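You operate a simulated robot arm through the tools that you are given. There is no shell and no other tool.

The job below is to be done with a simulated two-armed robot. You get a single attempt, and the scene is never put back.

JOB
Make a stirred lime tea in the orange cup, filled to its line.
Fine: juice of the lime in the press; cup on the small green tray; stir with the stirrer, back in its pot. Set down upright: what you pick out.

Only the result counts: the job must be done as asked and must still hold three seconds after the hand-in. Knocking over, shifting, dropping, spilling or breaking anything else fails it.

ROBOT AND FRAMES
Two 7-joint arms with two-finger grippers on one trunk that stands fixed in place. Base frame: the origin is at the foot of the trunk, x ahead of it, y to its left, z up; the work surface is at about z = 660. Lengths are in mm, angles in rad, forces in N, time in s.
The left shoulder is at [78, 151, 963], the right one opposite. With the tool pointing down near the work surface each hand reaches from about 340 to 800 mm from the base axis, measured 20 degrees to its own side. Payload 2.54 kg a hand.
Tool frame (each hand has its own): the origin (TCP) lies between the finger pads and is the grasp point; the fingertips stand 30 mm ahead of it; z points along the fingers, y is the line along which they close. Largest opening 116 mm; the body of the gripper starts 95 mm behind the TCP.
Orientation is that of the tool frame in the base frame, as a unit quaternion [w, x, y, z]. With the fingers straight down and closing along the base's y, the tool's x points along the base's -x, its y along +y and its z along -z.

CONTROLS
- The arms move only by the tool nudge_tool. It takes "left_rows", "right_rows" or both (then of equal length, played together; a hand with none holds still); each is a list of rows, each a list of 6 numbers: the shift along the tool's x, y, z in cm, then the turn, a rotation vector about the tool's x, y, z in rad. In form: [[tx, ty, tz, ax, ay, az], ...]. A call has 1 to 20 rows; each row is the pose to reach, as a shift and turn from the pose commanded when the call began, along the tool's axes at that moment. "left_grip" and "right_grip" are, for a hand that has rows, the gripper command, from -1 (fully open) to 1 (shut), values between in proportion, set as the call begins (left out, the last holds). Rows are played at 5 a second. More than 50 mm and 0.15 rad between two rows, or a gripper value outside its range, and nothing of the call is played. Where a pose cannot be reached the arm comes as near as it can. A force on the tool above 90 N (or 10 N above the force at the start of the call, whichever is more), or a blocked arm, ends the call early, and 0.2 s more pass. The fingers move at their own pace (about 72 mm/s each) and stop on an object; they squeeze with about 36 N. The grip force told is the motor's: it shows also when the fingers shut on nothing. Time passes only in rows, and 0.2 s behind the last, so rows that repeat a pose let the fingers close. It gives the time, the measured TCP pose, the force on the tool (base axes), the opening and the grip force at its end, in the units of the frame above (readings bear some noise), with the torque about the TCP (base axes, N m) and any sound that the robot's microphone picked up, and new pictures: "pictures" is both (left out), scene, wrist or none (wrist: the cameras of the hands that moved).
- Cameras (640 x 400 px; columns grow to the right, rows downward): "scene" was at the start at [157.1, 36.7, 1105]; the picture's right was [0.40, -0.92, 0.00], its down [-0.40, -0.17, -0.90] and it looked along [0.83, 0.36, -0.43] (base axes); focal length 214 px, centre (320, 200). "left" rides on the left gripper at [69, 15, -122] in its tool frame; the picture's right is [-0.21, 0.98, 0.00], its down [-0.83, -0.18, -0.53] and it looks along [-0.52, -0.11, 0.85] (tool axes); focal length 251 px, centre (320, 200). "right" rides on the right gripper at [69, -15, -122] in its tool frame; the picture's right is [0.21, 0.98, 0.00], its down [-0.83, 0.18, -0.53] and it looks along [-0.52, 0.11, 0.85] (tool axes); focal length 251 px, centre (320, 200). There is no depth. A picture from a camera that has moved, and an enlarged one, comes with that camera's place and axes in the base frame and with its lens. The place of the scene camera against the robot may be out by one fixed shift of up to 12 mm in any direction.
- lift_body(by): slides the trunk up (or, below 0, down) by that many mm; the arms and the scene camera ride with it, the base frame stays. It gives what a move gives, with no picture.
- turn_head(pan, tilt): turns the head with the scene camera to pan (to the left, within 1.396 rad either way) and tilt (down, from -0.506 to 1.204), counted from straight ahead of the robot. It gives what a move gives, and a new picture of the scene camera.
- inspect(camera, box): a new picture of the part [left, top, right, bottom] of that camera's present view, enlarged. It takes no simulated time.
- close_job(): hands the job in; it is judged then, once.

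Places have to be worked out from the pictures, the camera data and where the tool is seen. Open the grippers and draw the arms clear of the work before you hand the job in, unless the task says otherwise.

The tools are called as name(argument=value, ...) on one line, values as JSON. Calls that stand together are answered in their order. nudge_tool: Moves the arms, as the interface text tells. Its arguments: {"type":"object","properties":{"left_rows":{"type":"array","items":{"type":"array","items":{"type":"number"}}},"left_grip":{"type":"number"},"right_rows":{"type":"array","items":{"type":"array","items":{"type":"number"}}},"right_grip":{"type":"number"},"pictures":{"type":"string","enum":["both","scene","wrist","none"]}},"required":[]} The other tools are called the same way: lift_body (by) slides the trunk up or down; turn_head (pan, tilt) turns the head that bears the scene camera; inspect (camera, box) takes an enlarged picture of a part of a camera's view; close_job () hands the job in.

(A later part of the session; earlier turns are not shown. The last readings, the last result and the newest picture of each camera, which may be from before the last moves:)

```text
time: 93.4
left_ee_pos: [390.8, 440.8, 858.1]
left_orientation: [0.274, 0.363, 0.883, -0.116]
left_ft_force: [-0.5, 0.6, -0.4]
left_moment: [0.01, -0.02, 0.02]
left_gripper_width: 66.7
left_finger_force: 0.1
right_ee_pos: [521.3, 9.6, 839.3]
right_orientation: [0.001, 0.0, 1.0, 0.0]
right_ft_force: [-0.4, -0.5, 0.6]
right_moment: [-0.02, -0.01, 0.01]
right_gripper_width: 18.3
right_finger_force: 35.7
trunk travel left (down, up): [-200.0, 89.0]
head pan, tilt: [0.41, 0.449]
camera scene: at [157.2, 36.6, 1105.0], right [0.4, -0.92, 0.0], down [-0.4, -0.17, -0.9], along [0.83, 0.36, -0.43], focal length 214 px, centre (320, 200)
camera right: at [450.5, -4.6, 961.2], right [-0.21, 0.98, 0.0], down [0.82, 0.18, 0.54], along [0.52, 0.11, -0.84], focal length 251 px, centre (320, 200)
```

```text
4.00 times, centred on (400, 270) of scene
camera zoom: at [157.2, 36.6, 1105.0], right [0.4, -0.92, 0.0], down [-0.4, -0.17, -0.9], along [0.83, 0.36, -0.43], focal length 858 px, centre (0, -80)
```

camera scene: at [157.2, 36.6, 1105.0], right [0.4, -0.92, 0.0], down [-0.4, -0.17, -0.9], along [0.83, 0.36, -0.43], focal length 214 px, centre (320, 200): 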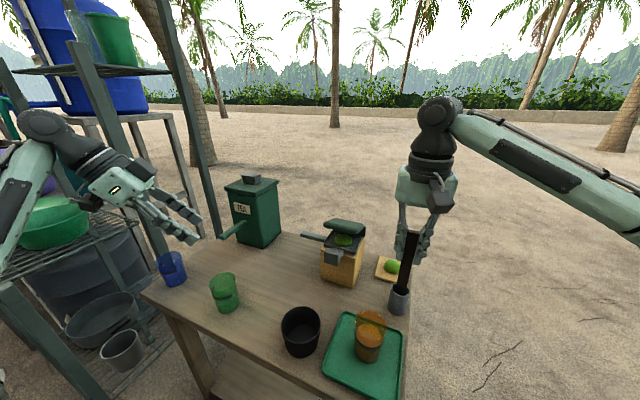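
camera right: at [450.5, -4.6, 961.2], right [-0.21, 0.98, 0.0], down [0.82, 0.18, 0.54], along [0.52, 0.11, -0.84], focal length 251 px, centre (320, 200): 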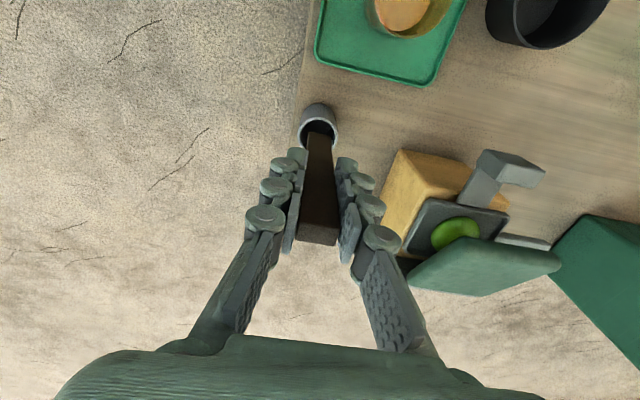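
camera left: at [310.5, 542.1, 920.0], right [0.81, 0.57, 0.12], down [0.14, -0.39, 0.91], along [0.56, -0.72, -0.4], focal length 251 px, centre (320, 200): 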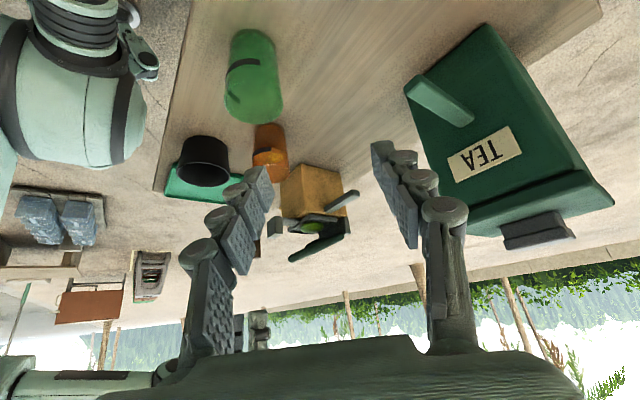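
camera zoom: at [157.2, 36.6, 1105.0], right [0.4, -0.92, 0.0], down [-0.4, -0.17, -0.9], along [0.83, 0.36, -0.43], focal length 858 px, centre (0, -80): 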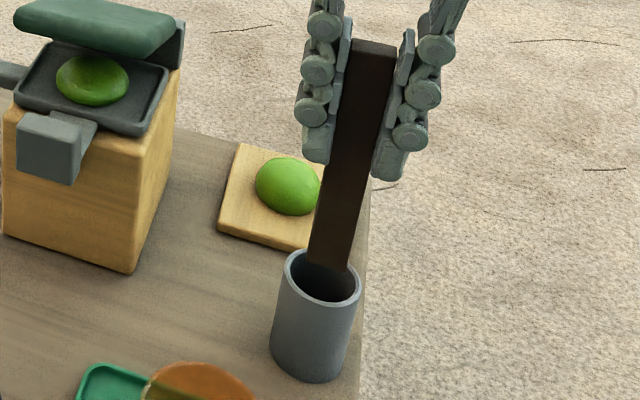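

The end hovers over the pot's mouth, about 2 mm off centre. I correct by 2 mm and lower 50 mm into the pot, watching for force.

nudge_tool(right_rows=[[0.2, -0.12, 0.6, 0, 0, 0], [0.2, -0.12, 1.6, 0, 0, 0], [0.2, -0.12, 2.8, 0, 0, 0], [0.2, -0.12, 4.0, 0, 0, 0], [0.2, -0.12, 5.0, 0, 0, 0]])

inspect(camera="right", box=[240, 60, 400, 200])

inspect(camera="scene", box=[370, 220, 430, 320])

```text
time: 94.6
left_ee_pos: [391.0, 441.2, 858.8]
left_orientation: [0.274, 0.361, 0.884, -0.115]
left_ft_force: [-0.1, -0.4, -0.6]
left_moment: [-0.03, -0.01, 0.02]
left_gripper_width: 66.7
left_finger_force: 0.0
right_ee_pos: [518.6, 8.3, 791.8]
right_orientation: [0.001, 0.0, 1.0, 0.0]
right_ft_force: [-0.2, -0.1, 0.0]
right_moment: [0.01, 0.03, 0.01]
right_gripper_width: 18.2
right_finger_force: 36.0
trunk travel left (down, up): [-200.0, 89.0]
head pan, tilt: [0.41, 0.449]
camera scene: at [157.1, 36.7, 1105.0], right [0.4, -0.92, 0.0], down [-0.4, -0.17, -0.9], along [0.83, 0.36, -0.43], focal length 214 px, centre (320, 200)
camera right: at [448.5, -6.3, 912.5], right [-0.21, 0.98, 0.0], down [0.82, 0.18, 0.54], along [0.52, 0.11, -0.84], focal length 251 px, centre (320, 200)
```

scene: 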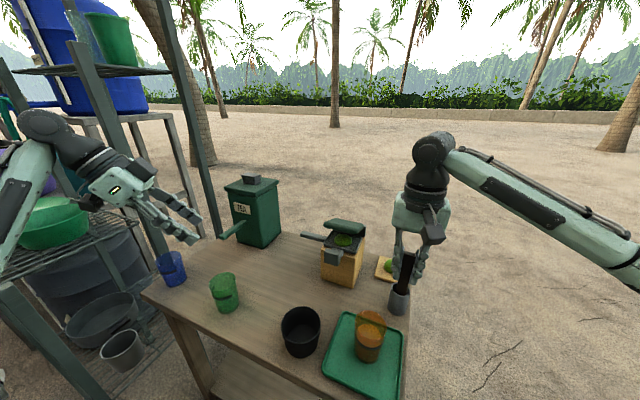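
right: 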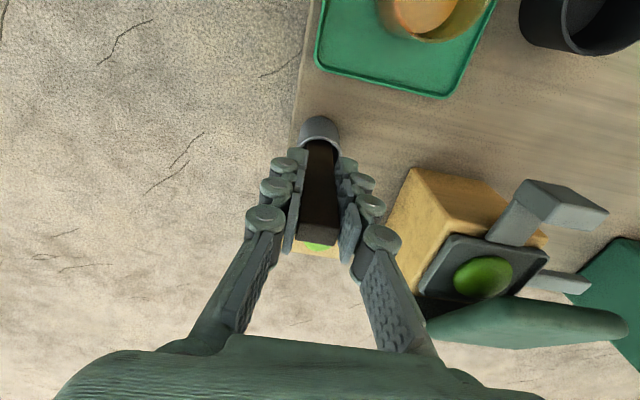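

```text
2.86 times, centred on (320, 130) of right
camera zoom: at [448.5, -6.3, 912.5], right [-0.21, 0.98, 0.0], down [0.82, 0.18, 0.54], along [0.52, 0.11, -0.84], focal length 718 px, centre (320, 400)
```

zoom: 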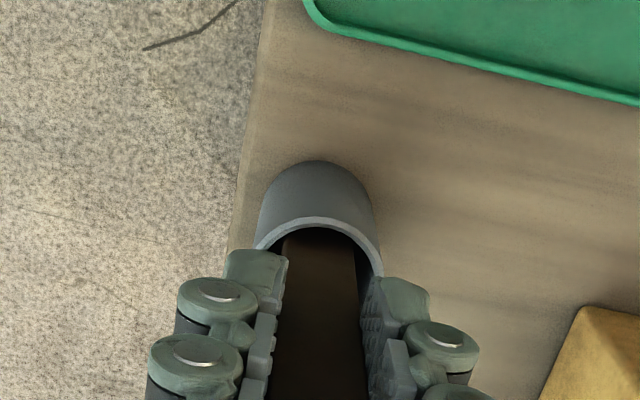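

```text
4.00 times, centred on (400, 270) of scene
camera zoom: at [157.1, 36.7, 1105.0], right [0.4, -0.92, 0.0], down [-0.4, -0.17, -0.9], along [0.83, 0.36, -0.43], focal length 858 px, centre (0, -80)
```

zoom: 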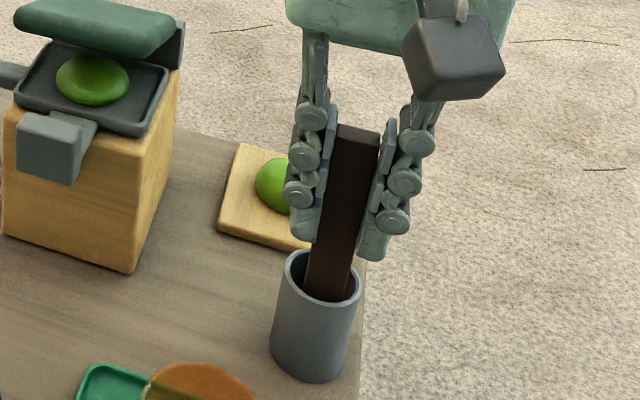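

It is inside the pot with no force. I lower 18 mm, then feel for the bottom.

nudge_tool(right_rows=[[0, 0, 0.7, 0, 0, 0], [0, 0, 1.3, 0, 0, 0], [0, 0, 1.8, 0, 0, 0]], pictures="none")

nudge_tool(right_rows=[[0, 0, 0.25, 0, 0, 0]], pictures="none")

nudge_tool(right_rows=[[0, 0, 0.2, 0, 0, 0]], pictures="none")

```text
time: 95.4
left_ee_pos: [391.1, 442.3, 858.5]
left_orientation: [0.274, 0.362, 0.884, -0.116]
left_ft_force: [0.0, -0.6, -0.1]
left_moment: [-0.01, -0.02, 0.0]
left_gripper_width: 66.6
left_finger_force: 0.1
right_ee_pos: [518.5, 8.3, 772.9]
right_orientation: [0.001, 0.0, 1.0, 0.0]
right_ft_force: [-0.4, 0.5, -1.0]
right_moment: [0.02, 0.03, 0.0]
right_gripper_width: 18.2
right_finger_force: 35.4
trunk travel left (down, up): [-200.0, 89.0]
head pan, tilt: [0.41, 0.449]
```

```text
time: 95.8
left_ee_pos: [390.1, 440.8, 858.3]
left_orientation: [0.274, 0.362, 0.884, -0.115]
left_ft_force: [0.6, 0.8, 0.3]
left_moment: [0.0, -0.03, 0.03]
left_gripper_width: 66.7
left_finger_force: 0.0
right_ee_pos: [517.0, 8.1, 771.0]
right_orientation: [0.0, 0.0, 1.0, 0.001]
right_ft_force: [1.9, 0.9, 0.3]
right_moment: [0.02, -0.09, 0.03]
right_gripper_width: 18.2
right_finger_force: 35.8
trunk travel left (down, up): [-200.0, 89.0]
head pan, tilt: [0.41, 0.449]
```

```text
time: 96.2
left_ee_pos: [390.1, 441.5, 859.1]
left_orientation: [0.274, 0.362, 0.884, -0.115]
left_ft_force: [0.1, 0.2, 0.7]
left_moment: [0.01, 0.03, 0.0]
left_gripper_width: 66.5
left_finger_force: 0.1
right_ee_pos: [518.7, 9.4, 769.4]
right_orientation: [0.001, 0.0, 1.0, 0.0]
right_ft_force: [2.5, 0.7, -0.5]
right_moment: [0.09, -0.11, 0.0]
right_gripper_width: 18.5
right_finger_force: 35.7
trunk travel left (down, up): [-200.0, 89.0]
head pan, tilt: [0.41, 0.449]
```

A small sideways force (2.5 N in +x) tells that the foot rests on the pot's near wall; the original grip was 5 mm further forward. I ease 3 mm forward and lower a little more.

nudge_tool(right_rows=[[-0.15, 0, 0, 0, 0, 0], [-0.3, 0, 0, 0, 0, 0]], pictures="none")

nudge_tool(right_rows=[[-0.05, 0, 0.15, 0, 0, 0]], pictures="scene")

inspect(camera="scene", box=[370, 220, 430, 320])

```text
time: 96.8
left_ee_pos: [391.3, 441.0, 859.3]
left_orientation: [0.274, 0.362, 0.883, -0.115]
left_ft_force: [0.1, 0.8, 1.0]
left_moment: [0.0, 0.01, 0.02]
left_gripper_width: 66.6
left_finger_force: 0.0
right_ee_pos: [521.4, 6.0, 769.1]
right_orientation: [0.0, 0.0, 1.0, 0.001]
right_ft_force: [-0.3, 0.2, -0.6]
right_moment: [0.0, 0.05, -0.01]
right_gripper_width: 18.5
right_finger_force: 36.0
trunk travel left (down, up): [-200.0, 89.0]
head pan, tilt: [0.41, 0.449]
```

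```text
time: 97.2
left_ee_pos: [391.1, 441.5, 858.1]
left_orientation: [0.274, 0.362, 0.884, -0.115]
left_ft_force: [0.0, -0.1, 0.0]
left_moment: [0.04, 0.01, 0.03]
left_gripper_width: 66.8
left_finger_force: 0.1
right_ee_pos: [520.2, 8.9, 767.7]
right_orientation: [0.001, 0.0, 1.0, 0.0]
right_ft_force: [-0.9, 0.1, 2.3]
right_moment: [-0.01, 0.1, 0.03]
right_gripper_width: 18.2
right_finger_force: 35.6
trunk travel left (down, up): [-200.0, 89.0]
head pan, tilt: [0.41, 0.449]
camera scene: at [156.9, 36.7, 1105.1], right [0.4, -0.92, 0.0], down [-0.4, -0.17, -0.9], along [0.83, 0.36, -0.43], focal length 214 px, centre (320, 200)
```

scene: 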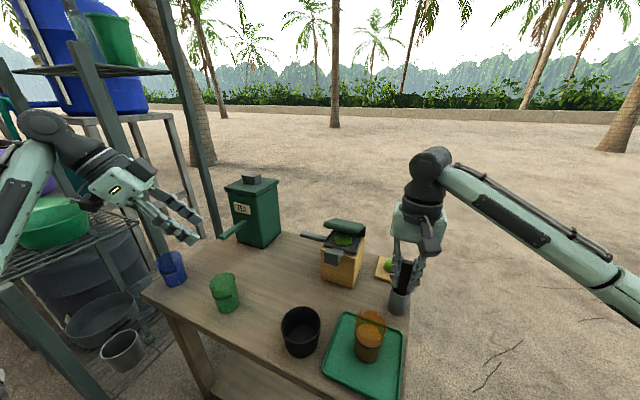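

```text
4.00 times, centred on (400, 270) of scene
camera zoom: at [156.9, 36.7, 1105.1], right [0.4, -0.92, 0.0], down [-0.4, -0.17, -0.9], along [0.83, 0.36, -0.43], focal length 858 px, centre (0, -80)
```

zoom: 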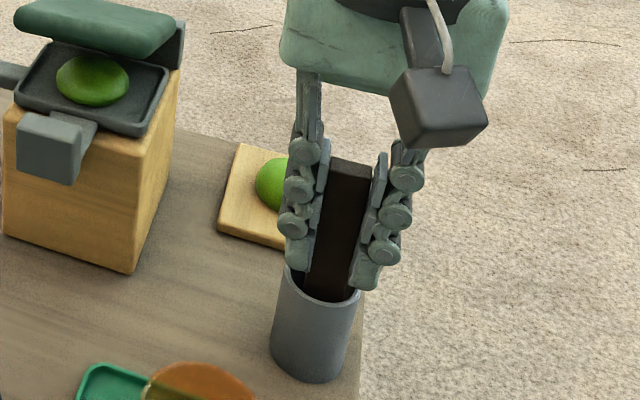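

The stirrer stands on the pot's floor (2.3 N up). I open the fingers and rise straight up.

nudge_tool(right_rows=[[0, 0, 0, 0, 0, 0], [0, 0, 0, 0, 0, 0], [0, 0, 0, 0, 0, 0]], right_grip=-0.1, pictures="none")

nudge_tool(right_rows=[[0, 0, -1.5, 0, 0, 0], [0, 0, -4, 0, 0, 0], [0, 0, -7, 0, 0, 0], [0, 0, -11, 0, 0, 0], [0, 0, -15, 0, 0, 0], [0, 0, -18, 0, 0, 0]])

inspect(camera="scene", box=[310, 220, 430, 390])

inspect(camera="right", box=[240, 40, 440, 220])

```text
time: 98.0
left_ee_pos: [391.6, 441.6, 858.5]
left_orientation: [0.274, 0.362, 0.884, -0.115]
left_ft_force: [0.4, 0.2, 1.0]
left_moment: [0.0, -0.02, 0.02]
left_gripper_width: 66.5
left_finger_force: 0.2
right_ee_pos: [520.3, 8.2, 767.8]
right_orientation: [0.001, 0.0, 1.0, 0.0]
right_ft_force: [0.3, -0.1, 0.6]
right_moment: [-0.02, 0.03, 0.04]
right_gripper_width: 63.9
right_finger_force: 0.1
trunk travel left (down, up): [-200.0, 89.0]
head pan, tilt: [0.41, 0.449]
```

```text
time: 99.4
left_ee_pos: [390.4, 442.2, 859.4]
left_orientation: [0.274, 0.362, 0.883, -0.116]
left_ft_force: [0.1, 0.7, 0.2]
left_moment: [-0.02, -0.03, -0.04]
left_gripper_width: 66.5
left_finger_force: 0.1
right_ee_pos: [520.3, 9.8, 947.5]
right_orientation: [0.001, 0.0, 1.0, 0.0]
right_ft_force: [-0.2, 0.9, 0.2]
right_moment: [-0.01, 0.0, 0.02]
right_gripper_width: 63.6
right_finger_force: 0.1
trunk travel left (down, up): [-200.0, 89.0]
head pan, tilt: [0.41, 0.449]
camera scene: at [156.9, 36.7, 1105.0], right [0.4, -0.92, 0.0], down [-0.4, -0.17, -0.9], along [0.83, 0.36, -0.43], focal length 214 px, centre (320, 200)
camera right: at [450.7, -4.4, 1069.1], right [-0.21, 0.98, 0.0], down [0.82, 0.18, 0.54], along [0.52, 0.11, -0.84], focal length 251 px, centre (320, 200)
```

scene: 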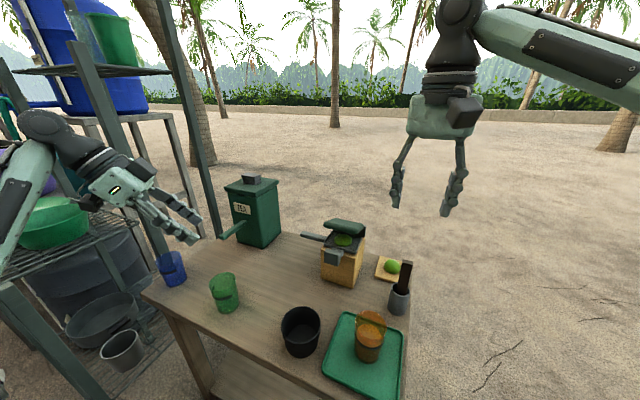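
right: 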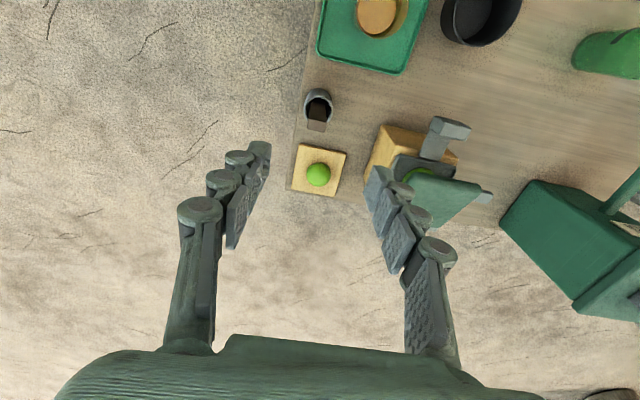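

```text
2.35 times, centred on (370, 305) of scene
camera zoom: at [156.9, 36.7, 1105.0], right [0.4, -0.92, 0.0], down [-0.4, -0.17, -0.9], along [0.83, 0.36, -0.43], focal length 505 px, centre (202, -47)
```

zoom: 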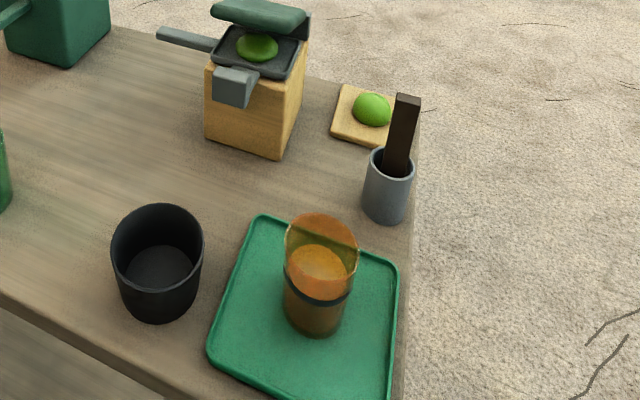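

```text
2.22 times, centred on (340, 130) of right
camera zoom: at [450.7, -4.4, 1069.1], right [-0.21, 0.98, 0.0], down [0.82, 0.18, 0.54], along [0.52, 0.11, -0.84], focal length 559 px, centre (276, 356)
```

zoom: 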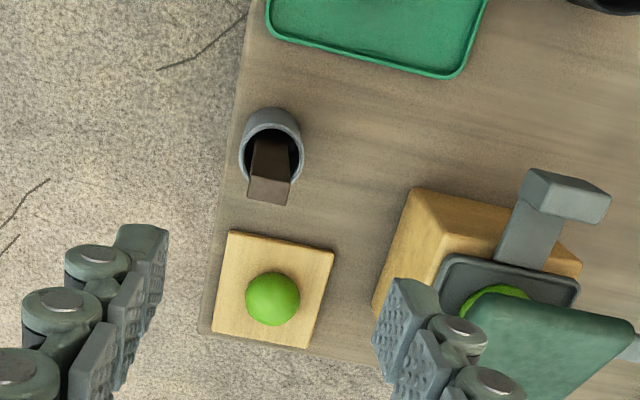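

The stirrer is back in its pot. I check the level against the line once more.

inspect(camera="scene", box=[345, 300, 395, 370])

inspect(camera="scene", box=[350, 320, 390, 350])

```text
5.71 times, centred on (370, 335) of scene
camera zoom: at [156.9, 36.7, 1105.0], right [0.4, -0.92, 0.0], down [-0.4, -0.17, -0.9], along [0.83, 0.36, -0.43], focal length 1226 px, centre (34, -571)
```

zoom: 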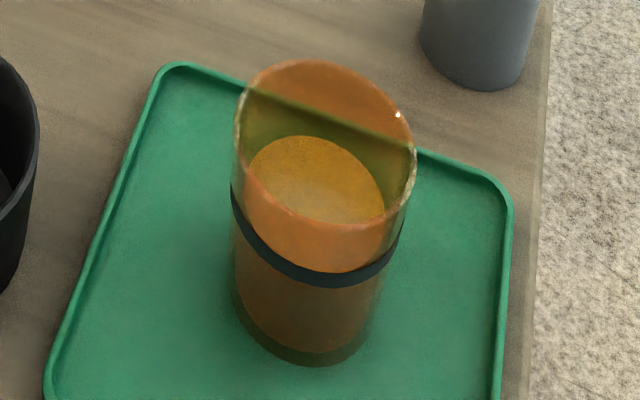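

```text
13.33 times, centred on (370, 335) of scene
camera zoom: at [156.9, 36.7, 1105.0], right [0.4, -0.92, 0.0], down [-0.4, -0.17, -0.9], along [0.83, 0.36, -0.43], focal length 2860 px, centre (-347, -1600)
```

zoom: 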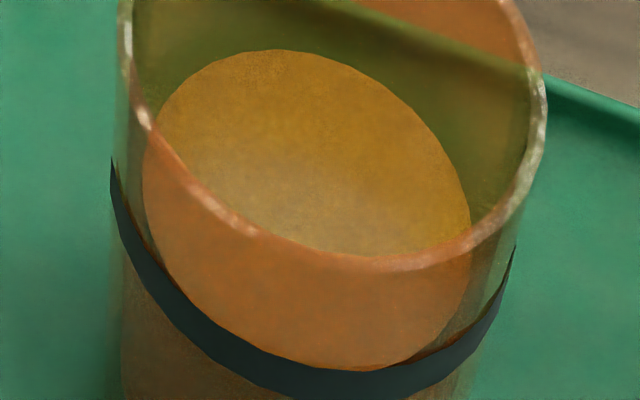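

From this steep view the surface edge only just reaches the strip, and the wall parallax makes the level look higher than it is; it may sit near the strip's lower edge. I swing the right hand round to look at the cup nearly level from the right side.

nudge_tool(right_rows=[[0.96, -0.38, 0.2, -0.0717, -0.0717, -0.1048], [1.92, -0.77, 0.4, -0.1433, -0.1433, -0.2095], [2.88, -1.15, 0.6, -0.215, -0.215, -0.3143], [3.85, -1.54, 0.8, -0.2867, -0.2867, -0.419], [4.81, -1.92, 1.0, -0.3583, -0.3583, -0.5238], [5.77, -2.31, 1.2, -0.43, -0.43, -0.6286], [6.73, -2.69, 1.5, -0.5017, -0.5017, -0.7333], [7.69, -3.08, 1.8, -0.5734, -0.5734, -0.8381], [8.65, -3.46, 2.1, -0.645, -0.645, -0.9429], [9.62, -3.85, 2.4, -0.7167, -0.7167, -1.0476], [10.58, -4.23, 2.7, -0.7884, -0.7884, -1.1524], [11.54, -4.62, 3.2, -0.86, -0.86, -1.2571], [12.5, -5.0, 3.7, -0.9317, -0.9317, -1.3619]])

```text
time: 102.2
left_ee_pos: [391.0, 441.9, 858.0]
left_orientation: [0.273, 0.362, 0.884, -0.115]
left_ft_force: [-0.2, 0.8, 0.8]
left_moment: [-0.01, -0.02, 0.0]
left_gripper_width: 66.7
left_finger_force: 0.1
right_ee_pos: [394.3, -41.2, 910.4]
right_orientation: [-0.4, 0.584, -0.582, -0.399]
right_ft_force: [0.0, 0.2, 0.0]
right_moment: [-0.02, 0.03, 0.0]
right_gripper_width: 64.1
right_finger_force: 0.1
trunk travel left (down, up): [-200.0, 89.0]
head pan, tilt: [0.41, 0.449]
camera scene: at [157.1, 36.7, 1105.0], right [0.4, -0.92, 0.0], down [-0.4, -0.17, -0.9], along [0.83, 0.36, -0.43], focal length 214 px, centre (320, 200)
camera right: at [409.9, -180.3, 890.1], right [-0.98, -0.08, -0.2], down [-0.18, -0.2, 0.96], along [-0.12, 0.98, 0.18], focal length 251 px, centre (320, 200)
```

scene: 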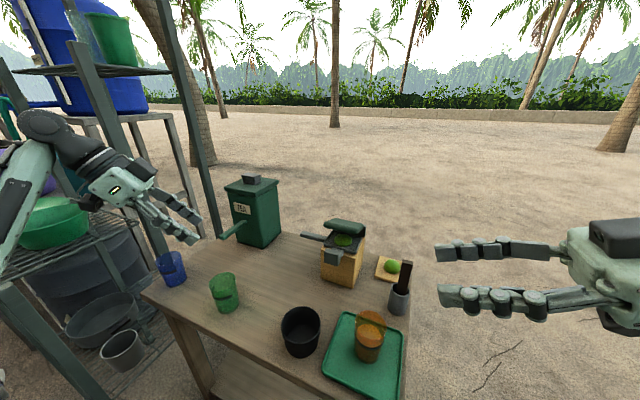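
right: 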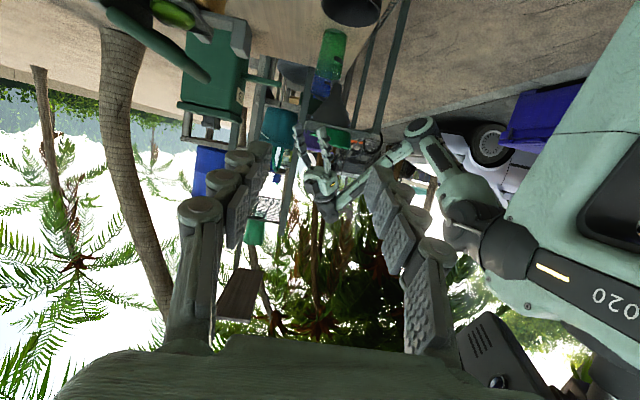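

The hand reached this side view pose. I lower it 140 mm so the camera sits near the liquid's height, the fingers staying short of the cup.

nudge_tool(right_rows=[[3.26, 0, 1.27, 0, 0, 0], [6.5, 0, 2.5, 0, 0, 0], [9.8, 0, 3.8, 0, 0, 0], [13.05, 0, 5.07, 0, 0, 0]])

inspect(camera="right", box=[260, 40, 380, 150])

```text
time: 103.2
left_ee_pos: [391.1, 441.2, 859.2]
left_orientation: [0.274, 0.362, 0.884, -0.116]
left_ft_force: [0.5, 0.9, -0.7]
left_moment: [0.0, 0.03, -0.01]
left_gripper_width: 66.8
left_finger_force: 0.0
right_ee_pos: [396.7, -41.3, 769.1]
right_orientation: [-0.4, 0.584, -0.583, -0.399]
right_ft_force: [-0.2, 0.8, 0.3]
right_moment: [0.01, 0.02, -0.01]
right_gripper_width: 63.6
right_finger_force: 0.2
trunk travel left (down, up): [-200.0, 89.0]
head pan, tilt: [0.41, 0.449]
camera scene: at [157.1, 36.7, 1105.0], right [0.4, -0.92, 0.0], down [-0.4, -0.17, -0.9], along [0.83, 0.36, -0.43], focal length 214 px, centre (320, 200)
camera right: at [411.9, -179.1, 748.2], right [-0.98, -0.08, -0.2], down [-0.18, -0.2, 0.96], along [-0.11, 0.98, 0.18], focal length 251 px, centre (320, 200)
```

scene: 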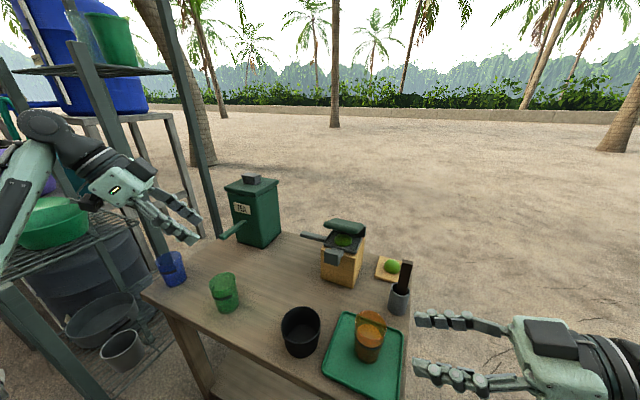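
right: 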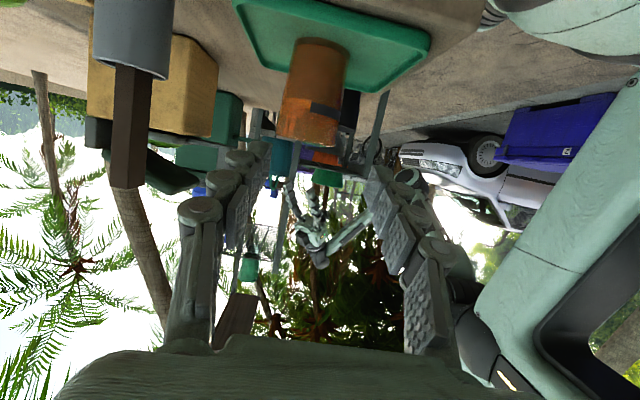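

```text
3.64 times, centred on (320, 95) of right
camera zoom: at [411.9, -179.1, 748.2], right [-0.98, -0.08, -0.2], down [-0.18, -0.2, 0.96], along [-0.11, 0.98, 0.18], focal length 914 px, centre (320, 582)
```

zoom: 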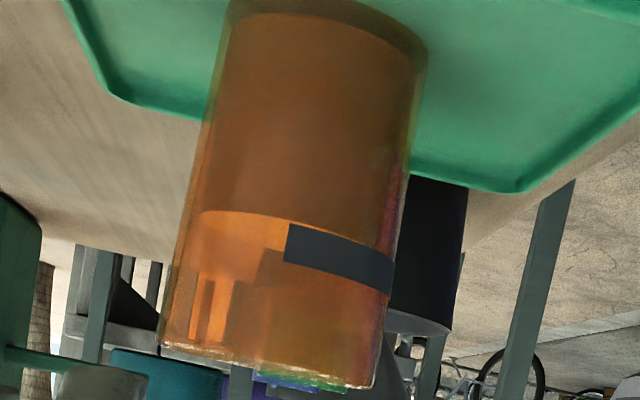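

This side view shows the liquid's edge at about the strip's lower edge. I enlarge for precision.

inspect(camera="right", box=[280, 85, 350, 125])

inspect(camera="right", box=[300, 92, 330, 115])

```text
9.14 times, centred on (315, 105) of right
camera zoom: at [411.9, -179.1, 748.2], right [-0.98, -0.08, -0.2], down [-0.18, -0.2, 0.96], along [-0.11, 0.98, 0.18], focal length 2299 px, centre (366, 1069)
```

zoom: 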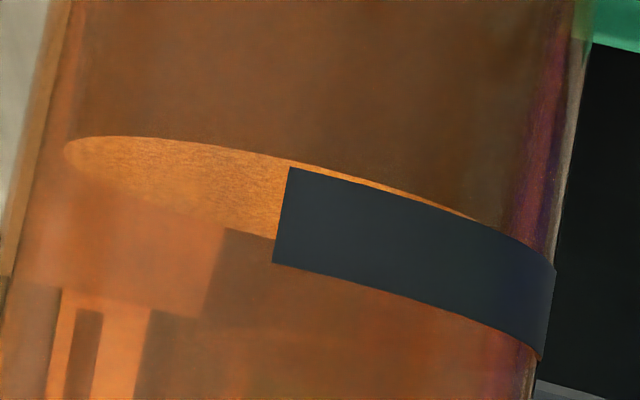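

```text
16.00 times, centred on (315, 104) of right
camera zoom: at [411.9, -179.1, 748.2], right [-0.98, -0.08, -0.2], down [-0.18, -0.2, 0.96], along [-0.11, 0.98, 0.18], focal length 4023 px, centre (400, 1744)
```

zoom: 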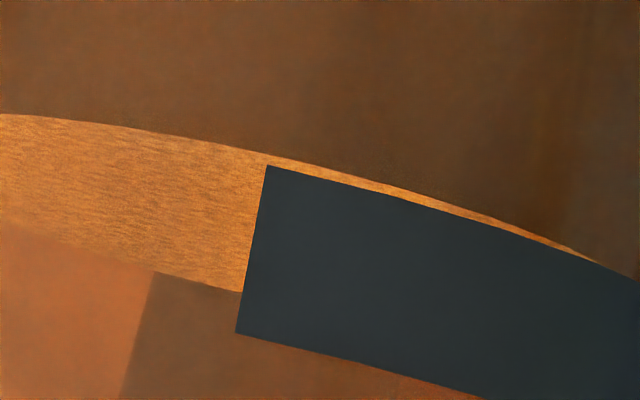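

The liquid's edge lies about 1 mm below the strip, roughly 5 mm short of its centre, so a little more tea is wanted (about 0.9 s). I raise the right hand and turn it back to pointing down, above the cup.

nudge_tool(right_rows=[[-3.26, 0, -1.27, 0, 0, 0], [-6.5, 0, -2.5, 0, 0, 0], [-9.8, 0, -3.8, 0, 0, 0], [-13.05, 0, -5.07, 0, 0, 0]], right_grip=-0.25, pictures="none")

nudge_tool(right_rows=[[-0.26, -0.08, 0.66, 0.0717, 0.0717, 0.1048], [-0.51, -0.17, 1.32, 0.1433, 0.1433, 0.2095], [-0.77, -0.25, 1.98, 0.215, 0.215, 0.3143], [-1.02, -0.34, 2.64, 0.2867, 0.2867, 0.419], [-1.28, -0.42, 3.3, 0.3583, 0.3583, 0.5238], [-1.54, -0.51, 3.96, 0.43, 0.43, 0.6286], [-1.79, -0.59, 4.61, 0.5017, 0.5017, 0.7333], [-2.05, -0.68, 5.27, 0.5734, 0.5734, 0.8381], [-2.31, -0.76, 5.93, 0.645, 0.645, 0.9429], [-2.56, -0.85, 6.59, 0.7167, 0.7167, 1.0476], [-2.82, -0.93, 7.25, 0.7884, 0.7884, 1.1524], [-3.07, -1.02, 7.91, 0.86, 0.86, 1.2571], [-3.33, -1.1, 8.57, 0.9317, 0.9317, 1.3619]])

inspect(camera="right", box=[220, 20, 440, 220])

```text
time: 104.2
left_ee_pos: [390.4, 442.3, 859.2]
left_orientation: [0.274, 0.361, 0.884, -0.115]
left_ft_force: [0.9, -0.6, 0.1]
left_moment: [-0.04, -0.04, 0.01]
left_gripper_width: 66.6
left_finger_force: 0.1
right_ee_pos: [396.2, -40.3, 909.9]
right_orientation: [-0.399, 0.584, -0.584, -0.398]
right_ft_force: [-0.3, -1.2, 0.0]
right_moment: [0.04, -0.03, -0.01]
right_gripper_width: 72.3
right_finger_force: 0.0
trunk travel left (down, up): [-200.0, 89.0]
head pan, tilt: [0.41, 0.449]
```

```text
time: 107.0
left_ee_pos: [390.7, 441.2, 858.2]
left_orientation: [0.274, 0.362, 0.884, -0.116]
left_ft_force: [0.0, -0.5, 1.0]
left_moment: [0.0, 0.0, -0.03]
left_gripper_width: 66.6
left_finger_force: 0.0
right_ee_pos: [407.3, 49.1, 909.5]
right_orientation: [0.001, 0.002, 1.0, -0.001]
right_ft_force: [0.1, 0.4, -0.1]
right_moment: [0.02, -0.02, -0.01]
right_gripper_width: 72.7
right_finger_force: 0.2
trunk travel left (down, up): [-200.0, 89.0]
head pan, tilt: [0.41, 0.449]
camera scene: at [157.1, 36.7, 1104.9], right [0.4, -0.92, 0.0], down [-0.4, -0.17, -0.9], along [0.83, 0.36, -0.43], focal length 214 px, centre (320, 200)
camera right: at [337.1, 36.1, 1031.4], right [-0.21, 0.98, 0.0], down [0.83, 0.18, 0.53], along [0.52, 0.11, -0.84], focal length 251 px, centre (320, 200)
```

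scene: 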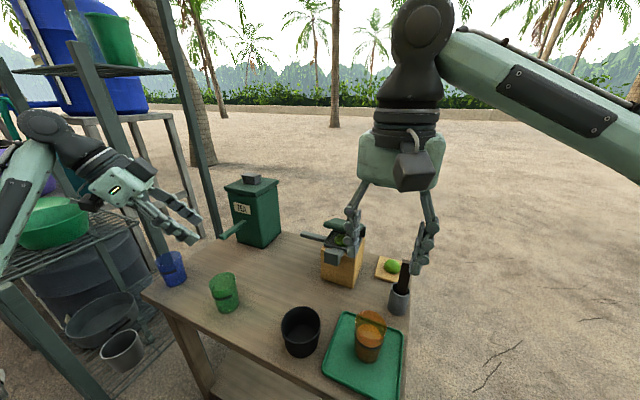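
right: 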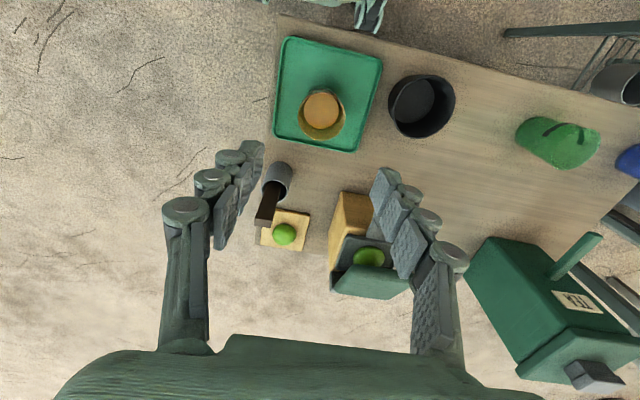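

```text
2.00 times, centred on (330, 120) of right
camera zoom: at [337.1, 36.1, 1031.4], right [-0.21, 0.98, 0.0], down [0.83, 0.18, 0.53], along [0.52, 0.11, -0.84], focal length 503 px, centre (300, 360)
```

zoom: 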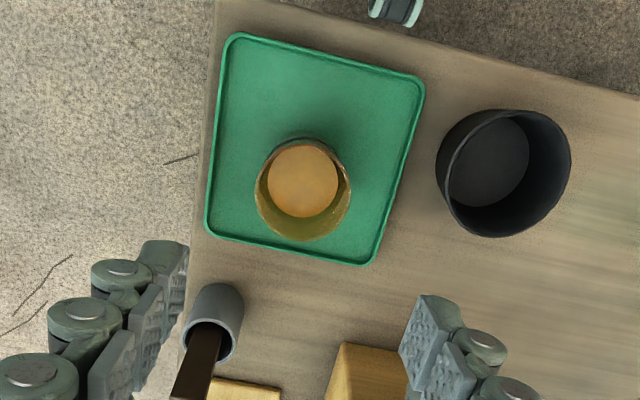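

I descend on the cup at the earlier release pose (405,52,712) and close.

nudge_tool(right_rows=[[0.1, 0.15, 4.5, 0, 0, 0], [0.19, 0.32, 9, 0, 0, 0], [0.19, 0.32, 12.5, 0, 0, 0], [0.19, 0.32, 15.5, 0, 0, 0], [0.19, 0.32, 18, 0, 0, 0], [0.19, 0.32, 19.75, 0, 0, 0]], pictures="wrist")

nudge_tool(right_rows=[[0, 0, 0, 0, 0, 0], [0, 0, 0, 0, 0, 0], [0, 0, 0, 0, 0, 0], [0, 0, 0, 0, 0, 0]], right_grip=1, pictures="wrist")

```text
time: 108.4
left_ee_pos: [390.7, 440.8, 858.9]
left_orientation: [0.274, 0.362, 0.883, -0.116]
left_ft_force: [0.0, -0.6, 0.2]
left_moment: [-0.02, -0.02, -0.03]
left_gripper_width: 66.4
left_finger_force: 0.0
right_ee_pos: [406.8, 54.9, 713.0]
right_orientation: [0.001, 0.0, 1.0, 0.001]
right_ft_force: [0.1, -0.6, 0.1]
right_moment: [0.0, 0.01, 0.0]
right_gripper_width: 72.6
right_finger_force: 0.1
trunk travel left (down, up): [-200.0, 89.0]
head pan, tilt: [0.41, 0.449]
camera right: at [336.9, 38.8, 834.1], right [-0.21, 0.98, 0.0], down [0.82, 0.18, 0.54], along [0.52, 0.12, -0.84], focal length 251 px, centre (320, 200)
```

right: 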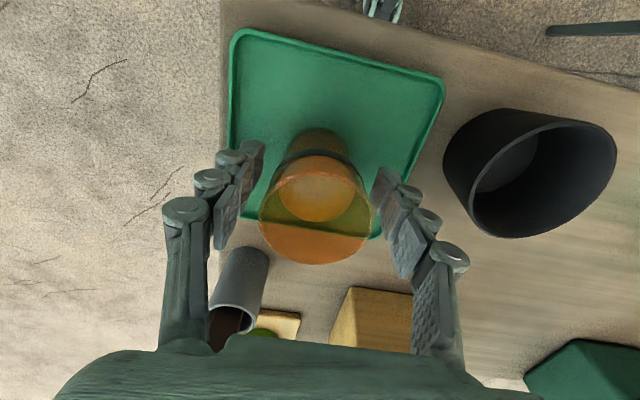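

```text
time: 109.4
left_ee_pos: [390.4, 441.8, 859.2]
left_orientation: [0.274, 0.361, 0.884, -0.115]
left_ft_force: [-0.6, -0.3, 0.4]
left_moment: [0.01, -0.01, 0.0]
left_gripper_width: 66.6
left_finger_force: 0.0
right_ee_pos: [407.9, 52.6, 713.1]
right_orientation: [0.001, 0.0, 1.0, 0.0]
right_ft_force: [-1.0, 0.8, 1.0]
right_moment: [0.01, 0.01, 0.0]
right_gripper_width: 46.7
right_finger_force: 35.9
trunk travel left (down, up): [-200.0, 89.0]
head pan, tilt: [0.41, 0.449]
camera right: at [337.0, 38.7, 834.1], right [-0.21, 0.98, 0.0], down [0.82, 0.18, 0.54], along [0.52, 0.11, -0.84], focal length 251 px, centre (320, 200)
```

right: 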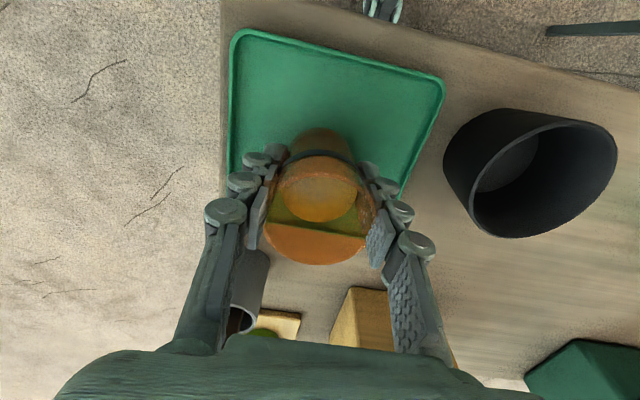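

Gripped. I lift, carry the cup back over the pot, and hover above (450,260).

nudge_tool(right_rows=[[0, 0, -0.6, 0, 0, 0], [0, 0, -2, 0, 0, 0], [0, 0, -4.5, 0, 0, 0], [0, 0, -7.5, 0, 0, 0], [0, 0, -10.5, 0, 0, 0], [-0.2, 1.5, -11.7, 0, 0, 0], [-0.7, 4, -11.7, 0, 0, 0], [-1.3, 7, -11.7, 0, 0, 0], [-1.9, 10, -11.7, 0, 0, 0], [-2.5, 13, -11.7, 0, 0, 0], [-3.1, 16, -11.7, 0, 0, 0], [-3.7, 18.5, -11.7, 0, 0, 0], [-4.1, 20.2, -11.7, 0, 0, 0], [-4.2, 20.7, -11.7, 0, 0, 0]], pictures="scene")

nudge_tool(right_rows=[[0, 0, 2, 0, 0, 0], [0, 0, 5, 0, 0, 0], [0, 0, 8, 0, 0, 0], [0, 0, 10.2, 0, 0, 0], [0, 0, 11.6, 0, 0, 0]], pictures="scene")

```text
time: 112.4
left_ee_pos: [390.5, 441.9, 859.3]
left_orientation: [0.275, 0.361, 0.884, -0.115]
left_ft_force: [0.1, 0.4, 0.1]
left_moment: [0.01, -0.03, 0.02]
left_gripper_width: 66.7
left_finger_force: 0.0
right_ee_pos: [446.8, 261.2, 828.3]
right_orientation: [0.001, 0.0, 1.0, 0.0]
right_ft_force: [-0.5, 0.9, 0.0]
right_moment: [-0.01, 0.01, -0.03]
right_gripper_width: 47.0
right_finger_force: 35.6
trunk travel left (down, up): [-200.0, 89.0]
head pan, tilt: [0.41, 0.449]
camera scene: at [157.1, 36.7, 1105.0], right [0.4, -0.92, 0.0], down [-0.4, -0.17, -0.9], along [0.83, 0.36, -0.43], focal length 214 px, centre (320, 200)
```

scene: 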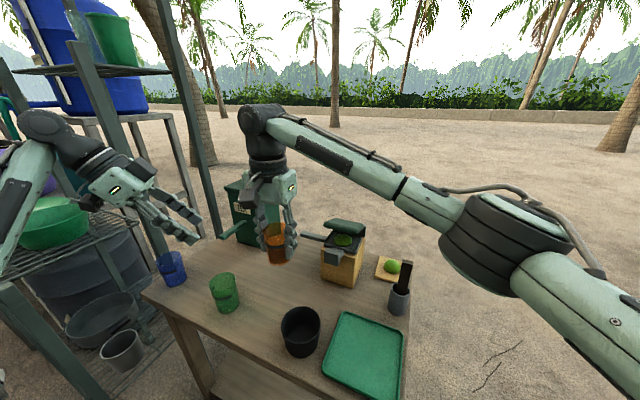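

```text
time: 113.6
left_ee_pos: [391.5, 441.7, 859.5]
left_orientation: [0.274, 0.361, 0.884, -0.115]
left_ft_force: [0.0, -0.8, 0.0]
left_moment: [-0.01, -0.02, 0.0]
left_gripper_width: 66.5
left_finger_force: 0.1
right_ee_pos: [446.2, 259.5, 712.3]
right_orientation: [0.002, 0.0, 1.0, 0.0]
right_ft_force: [0.4, -0.2, -0.6]
right_moment: [-0.01, -0.02, 0.01]
right_gripper_width: 47.1
right_finger_force: 35.8
trunk travel left (down, up): [-200.0, 89.0]
head pan, tilt: [0.41, 0.449]
camera scene: at [157.1, 36.7, 1105.0], right [0.4, -0.92, 0.0], down [-0.4, -0.17, -0.9], along [0.83, 0.36, -0.43], focal length 214 px, centre (320, 200)
```

scene: 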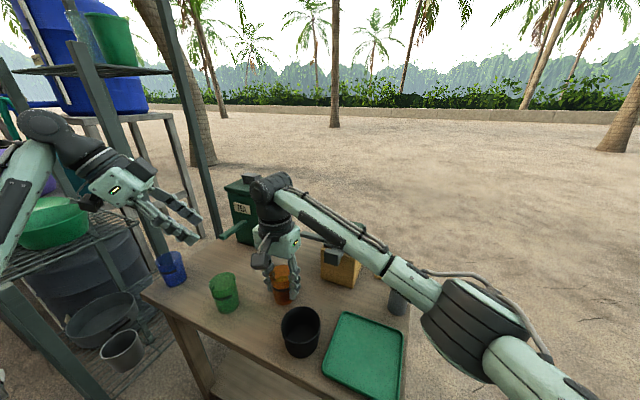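

Almost down. I feel for the table in small steps.

nudge_tool(right_rows=[[0, 0, 0.25, 0, 0, 0], [0, 0, 0.45, 0, 0, 0]], pictures="none")

nudge_tool(right_rows=[[0, 0, 0.15, 0, 0, 0]], pictures="none")

```text
time: 114.2
left_ee_pos: [390.5, 441.6, 858.5]
left_orientation: [0.274, 0.361, 0.884, -0.115]
left_ft_force: [0.3, -1.0, -0.3]
left_moment: [0.01, -0.01, 0.0]
left_gripper_width: 66.7
left_finger_force: 0.1
right_ee_pos: [446.9, 260.0, 709.6]
right_orientation: [0.001, 0.0, 1.0, 0.001]
right_ft_force: [-0.3, -0.2, 0.3]
right_moment: [0.02, -0.02, 0.03]
right_gripper_width: 46.9
right_finger_force: 36.0
trunk travel left (down, up): [-200.0, 89.0]
head pan, tilt: [0.41, 0.449]
```

```text
time: 114.6
left_ee_pos: [391.0, 441.5, 859.7]
left_orientation: [0.274, 0.361, 0.884, -0.115]
left_ft_force: [0.1, 1.2, -0.2]
left_moment: [0.0, 0.01, -0.01]
left_gripper_width: 66.8
left_finger_force: 0.2
right_ee_pos: [447.1, 260.3, 707.9]
right_orientation: [0.001, 0.0, 1.0, 0.001]
right_ft_force: [0.3, -0.7, -0.5]
right_moment: [0.01, -0.01, 0.0]
right_gripper_width: 47.0
right_finger_force: 36.4
trunk travel left (down, up): [-200.0, 89.0]
head pan, tilt: [0.41, 0.449]
```

Still no contact; two more small steps.

nudge_tool(right_rows=[[0, 0, 0.15, 0, 0, 0]], pictures="none")

nudge_tool(right_rows=[[0, 0, 0.12, 0, 0, 0]], pictures="none")

```text
time: 115.0
left_ee_pos: [391.0, 441.3, 858.5]
left_orientation: [0.274, 0.361, 0.884, -0.114]
left_ft_force: [0.5, 0.1, -0.3]
left_moment: [-0.03, -0.02, 0.02]
left_gripper_width: 66.8
left_finger_force: 0.0
right_ee_pos: [447.2, 261.3, 707.0]
right_orientation: [0.001, 0.0, 1.0, 0.0]
right_ft_force: [-0.5, -1.2, 5.9]
right_moment: [-0.03, 0.05, 0.0]
right_gripper_width: 46.7
right_finger_force: 36.0
trunk travel left (down, up): [-200.0, 89.0]
head pan, tilt: [0.41, 0.449]
```

```text
time: 115.4
left_ee_pos: [388.7, 441.3, 859.5]
left_orientation: [0.276, 0.362, 0.883, -0.115]
left_ft_force: [0.0, -0.2, -0.8]
left_moment: [-0.01, -0.02, 0.0]
left_gripper_width: 66.8
left_finger_force: 0.1
right_ee_pos: [447.1, 261.9, 707.1]
right_orientation: [0.003, 0.0, 1.0, 0.001]
right_ft_force: [0.4, -2.7, 15.4]
right_moment: [-0.15, 0.05, 0.0]
right_gripper_width: 47.1
right_finger_force: 36.3
trunk travel left (down, up): [-200.0, 89.0]
head pan, tilt: [0.41, 0.449]
```

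Down (15 N, a touch too firm). I ease back 1.5 mm, open, and rise away.

nudge_tool(right_rows=[[0, 0, -0.15, 0, 0, 0]], pictures="none")

nudge_tool(right_rows=[[0, 0, 0, 0, 0, 0], [0, 0, 0, 0, 0, 0]], right_grip=-0.25, pictures="none")

nudge_tool(right_rows=[[0, 0, -2, 0, 0, 0], [0, 0, -5, 0, 0, 0], [0, 0, -9, 0, 0, 0], [0, 0, -13, 0, 0, 0], [0, 0, -17, 0, 0, 0], [0, -2, -20, 0, 0, 0], [0, -6, -23, 0, 0, 0], [0, -10, -24, 0, 0, 0], [0, -14, -24, 0, 0, 0], [0, -18, -24, 0, 0, 0], [0, -22, -24, 0, 0, 0], [0, -26, -24, 0, 0, 0], [0, -30, -24, 0, 0, 0]])

inspect(camera="scene", box=[230, 220, 340, 320])

```text
time: 115.8
left_ee_pos: [389.2, 440.9, 859.5]
left_orientation: [0.275, 0.362, 0.883, -0.115]
left_ft_force: [-1.0, 0.1, 0.0]
left_moment: [0.04, -0.03, -0.02]
left_gripper_width: 66.7
left_finger_force: 0.0
right_ee_pos: [446.0, 262.1, 706.5]
right_orientation: [0.002, 0.0, 1.0, 0.001]
right_ft_force: [2.2, -0.6, 11.7]
right_moment: [-0.03, -0.13, 0.0]
right_gripper_width: 46.9
right_finger_force: 36.6
trunk travel left (down, up): [-200.0, 89.0]
head pan, tilt: [0.41, 0.449]
```

```text
time: 116.4
left_ee_pos: [391.4, 442.7, 859.1]
left_orientation: [0.274, 0.362, 0.883, -0.116]
left_ft_force: [-0.2, 0.5, -0.2]
left_moment: [0.02, 0.04, -0.02]
left_gripper_width: 67.0
left_finger_force: 0.1
right_ee_pos: [446.7, 260.2, 705.1]
right_orientation: [0.001, 0.0, 1.0, 0.001]
right_ft_force: [0.6, 0.1, 0.4]
right_moment: [0.0, -0.02, 0.02]
right_gripper_width: 72.6
right_finger_force: 0.0
trunk travel left (down, up): [-200.0, 89.0]
head pan, tilt: [0.41, 0.449]
```

```text
time: 119.2
left_ee_pos: [390.2, 440.2, 858.6]
left_orientation: [0.273, 0.362, 0.883, -0.116]
left_ft_force: [0.6, 0.3, -1.4]
left_moment: [-0.03, -0.01, -0.02]
left_gripper_width: 66.6
left_finger_force: 0.0
right_ee_pos: [445.8, -40.1, 947.2]
right_orientation: [0.001, 0.0, 1.0, 0.0]
right_ft_force: [-0.5, -0.4, -0.3]
right_moment: [0.0, 0.04, -0.02]
right_gripper_width: 72.8
right_finger_force: 0.1
trunk travel left (down, up): [-200.0, 89.0]
head pan, tilt: [0.41, 0.449]
camera scene: at [157.0, 36.7, 1105.0], right [0.4, -0.92, 0.0], down [-0.4, -0.17, -0.9], along [0.83, 0.36, -0.43], focal length 214 px, centre (320, 200)
camera right: at [376.8, -55.1, 1069.5], right [-0.22, 0.98, 0.0], down [0.82, 0.18, 0.54], along [0.52, 0.12, -0.84], focal length 251 px, centre (320, 200)
```

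scene: 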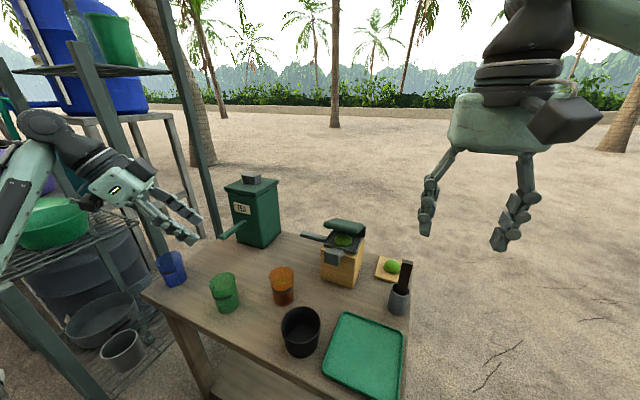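
right: 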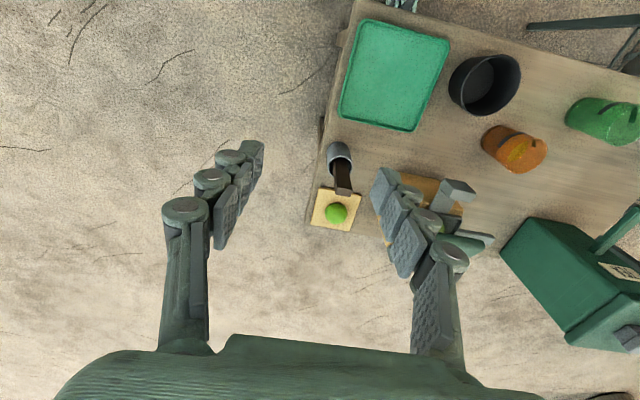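

```text
4.00 times, centred on (285, 270) of scene
camera zoom: at [157.0, 36.7, 1105.0], right [0.4, -0.92, 0.0], down [-0.4, -0.17, -0.9], along [0.83, 0.36, -0.43], focal length 858 px, centre (460, -80)
```

zoom: 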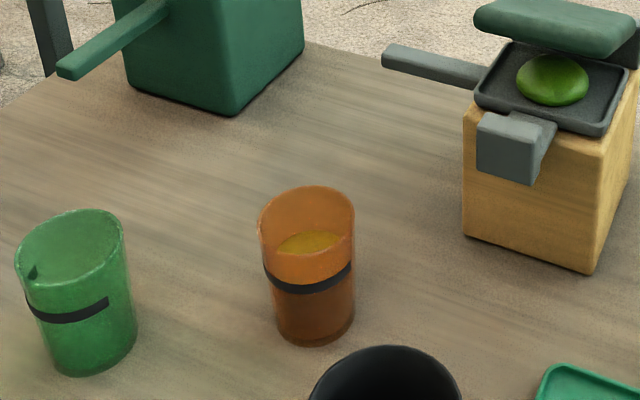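

The cup stands at about (445,259). I bring the left hand back along its approach line to 50 mm short of the grasp and check.

nudge_tool(left_rows=[[-1.7, -2.3, 1.1, 0, 0, 0], [-3.4, -4.6, 2.3, 0, 0, 0], [-5.1, -7.0, 3.4, 0, 0, 0], [-6.75, -9.3, 4.55, 0, 0, 0], [-6.75, -9.3, 8.5, 0, 0, 0], [-6.75, -9.3, 12.2, 0, 0, 0], [-6.75, -9.3, 15.5, 0, 0, 0]], left_grip=-0.25, pictures="wrist")

inspect(camera="scene", box=[230, 220, 340, 320])

```text
time: 120.8
left_ee_pos: [426.5, 272.2, 770.4]
left_orientation: [0.274, 0.361, 0.884, -0.115]
left_ft_force: [-0.2, 0.1, 0.0]
left_moment: [0.01, -0.05, 0.02]
left_gripper_width: 72.6
left_finger_force: 0.1
right_ee_pos: [447.3, -39.0, 947.3]
right_orientation: [0.001, 0.0, 1.0, 0.0]
right_ft_force: [-0.1, 0.6, 0.2]
right_moment: [0.01, -0.02, 0.03]
right_gripper_width: 72.7
right_finger_force: 0.1
trunk travel left (down, up): [-200.0, 89.0]
head pan, tilt: [0.41, 0.449]
camera left: at [347.5, 372.5, 832.0], right [0.81, 0.57, 0.12], down [0.14, -0.39, 0.91], along [0.57, -0.72, -0.4], focal length 251 px, centre (320, 200)
```

left: 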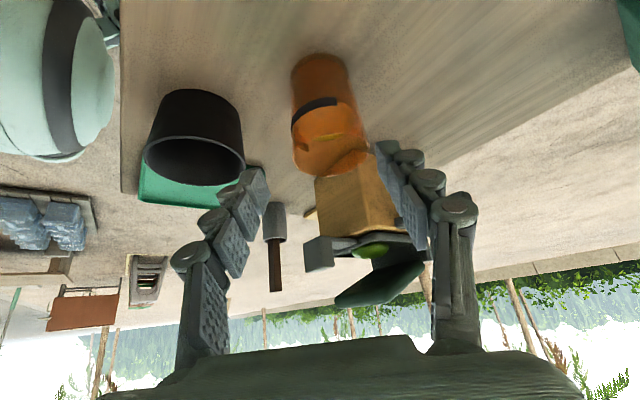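

```text
4.00 times, centred on (285, 270) of scene
camera zoom: at [157.1, 36.7, 1105.0], right [0.4, -0.92, 0.0], down [-0.4, -0.17, -0.9], along [0.83, 0.36, -0.43], focal length 858 px, centre (460, -80)
```

zoom: 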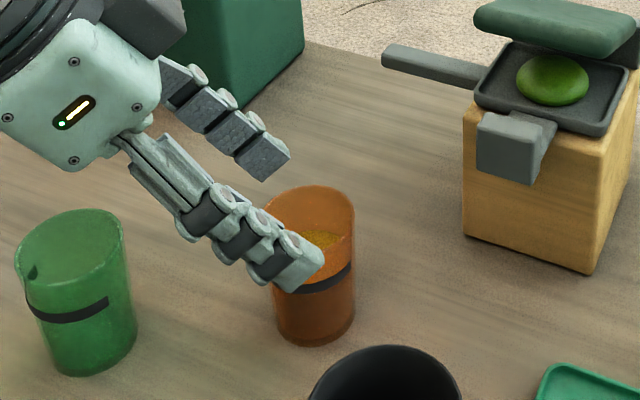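

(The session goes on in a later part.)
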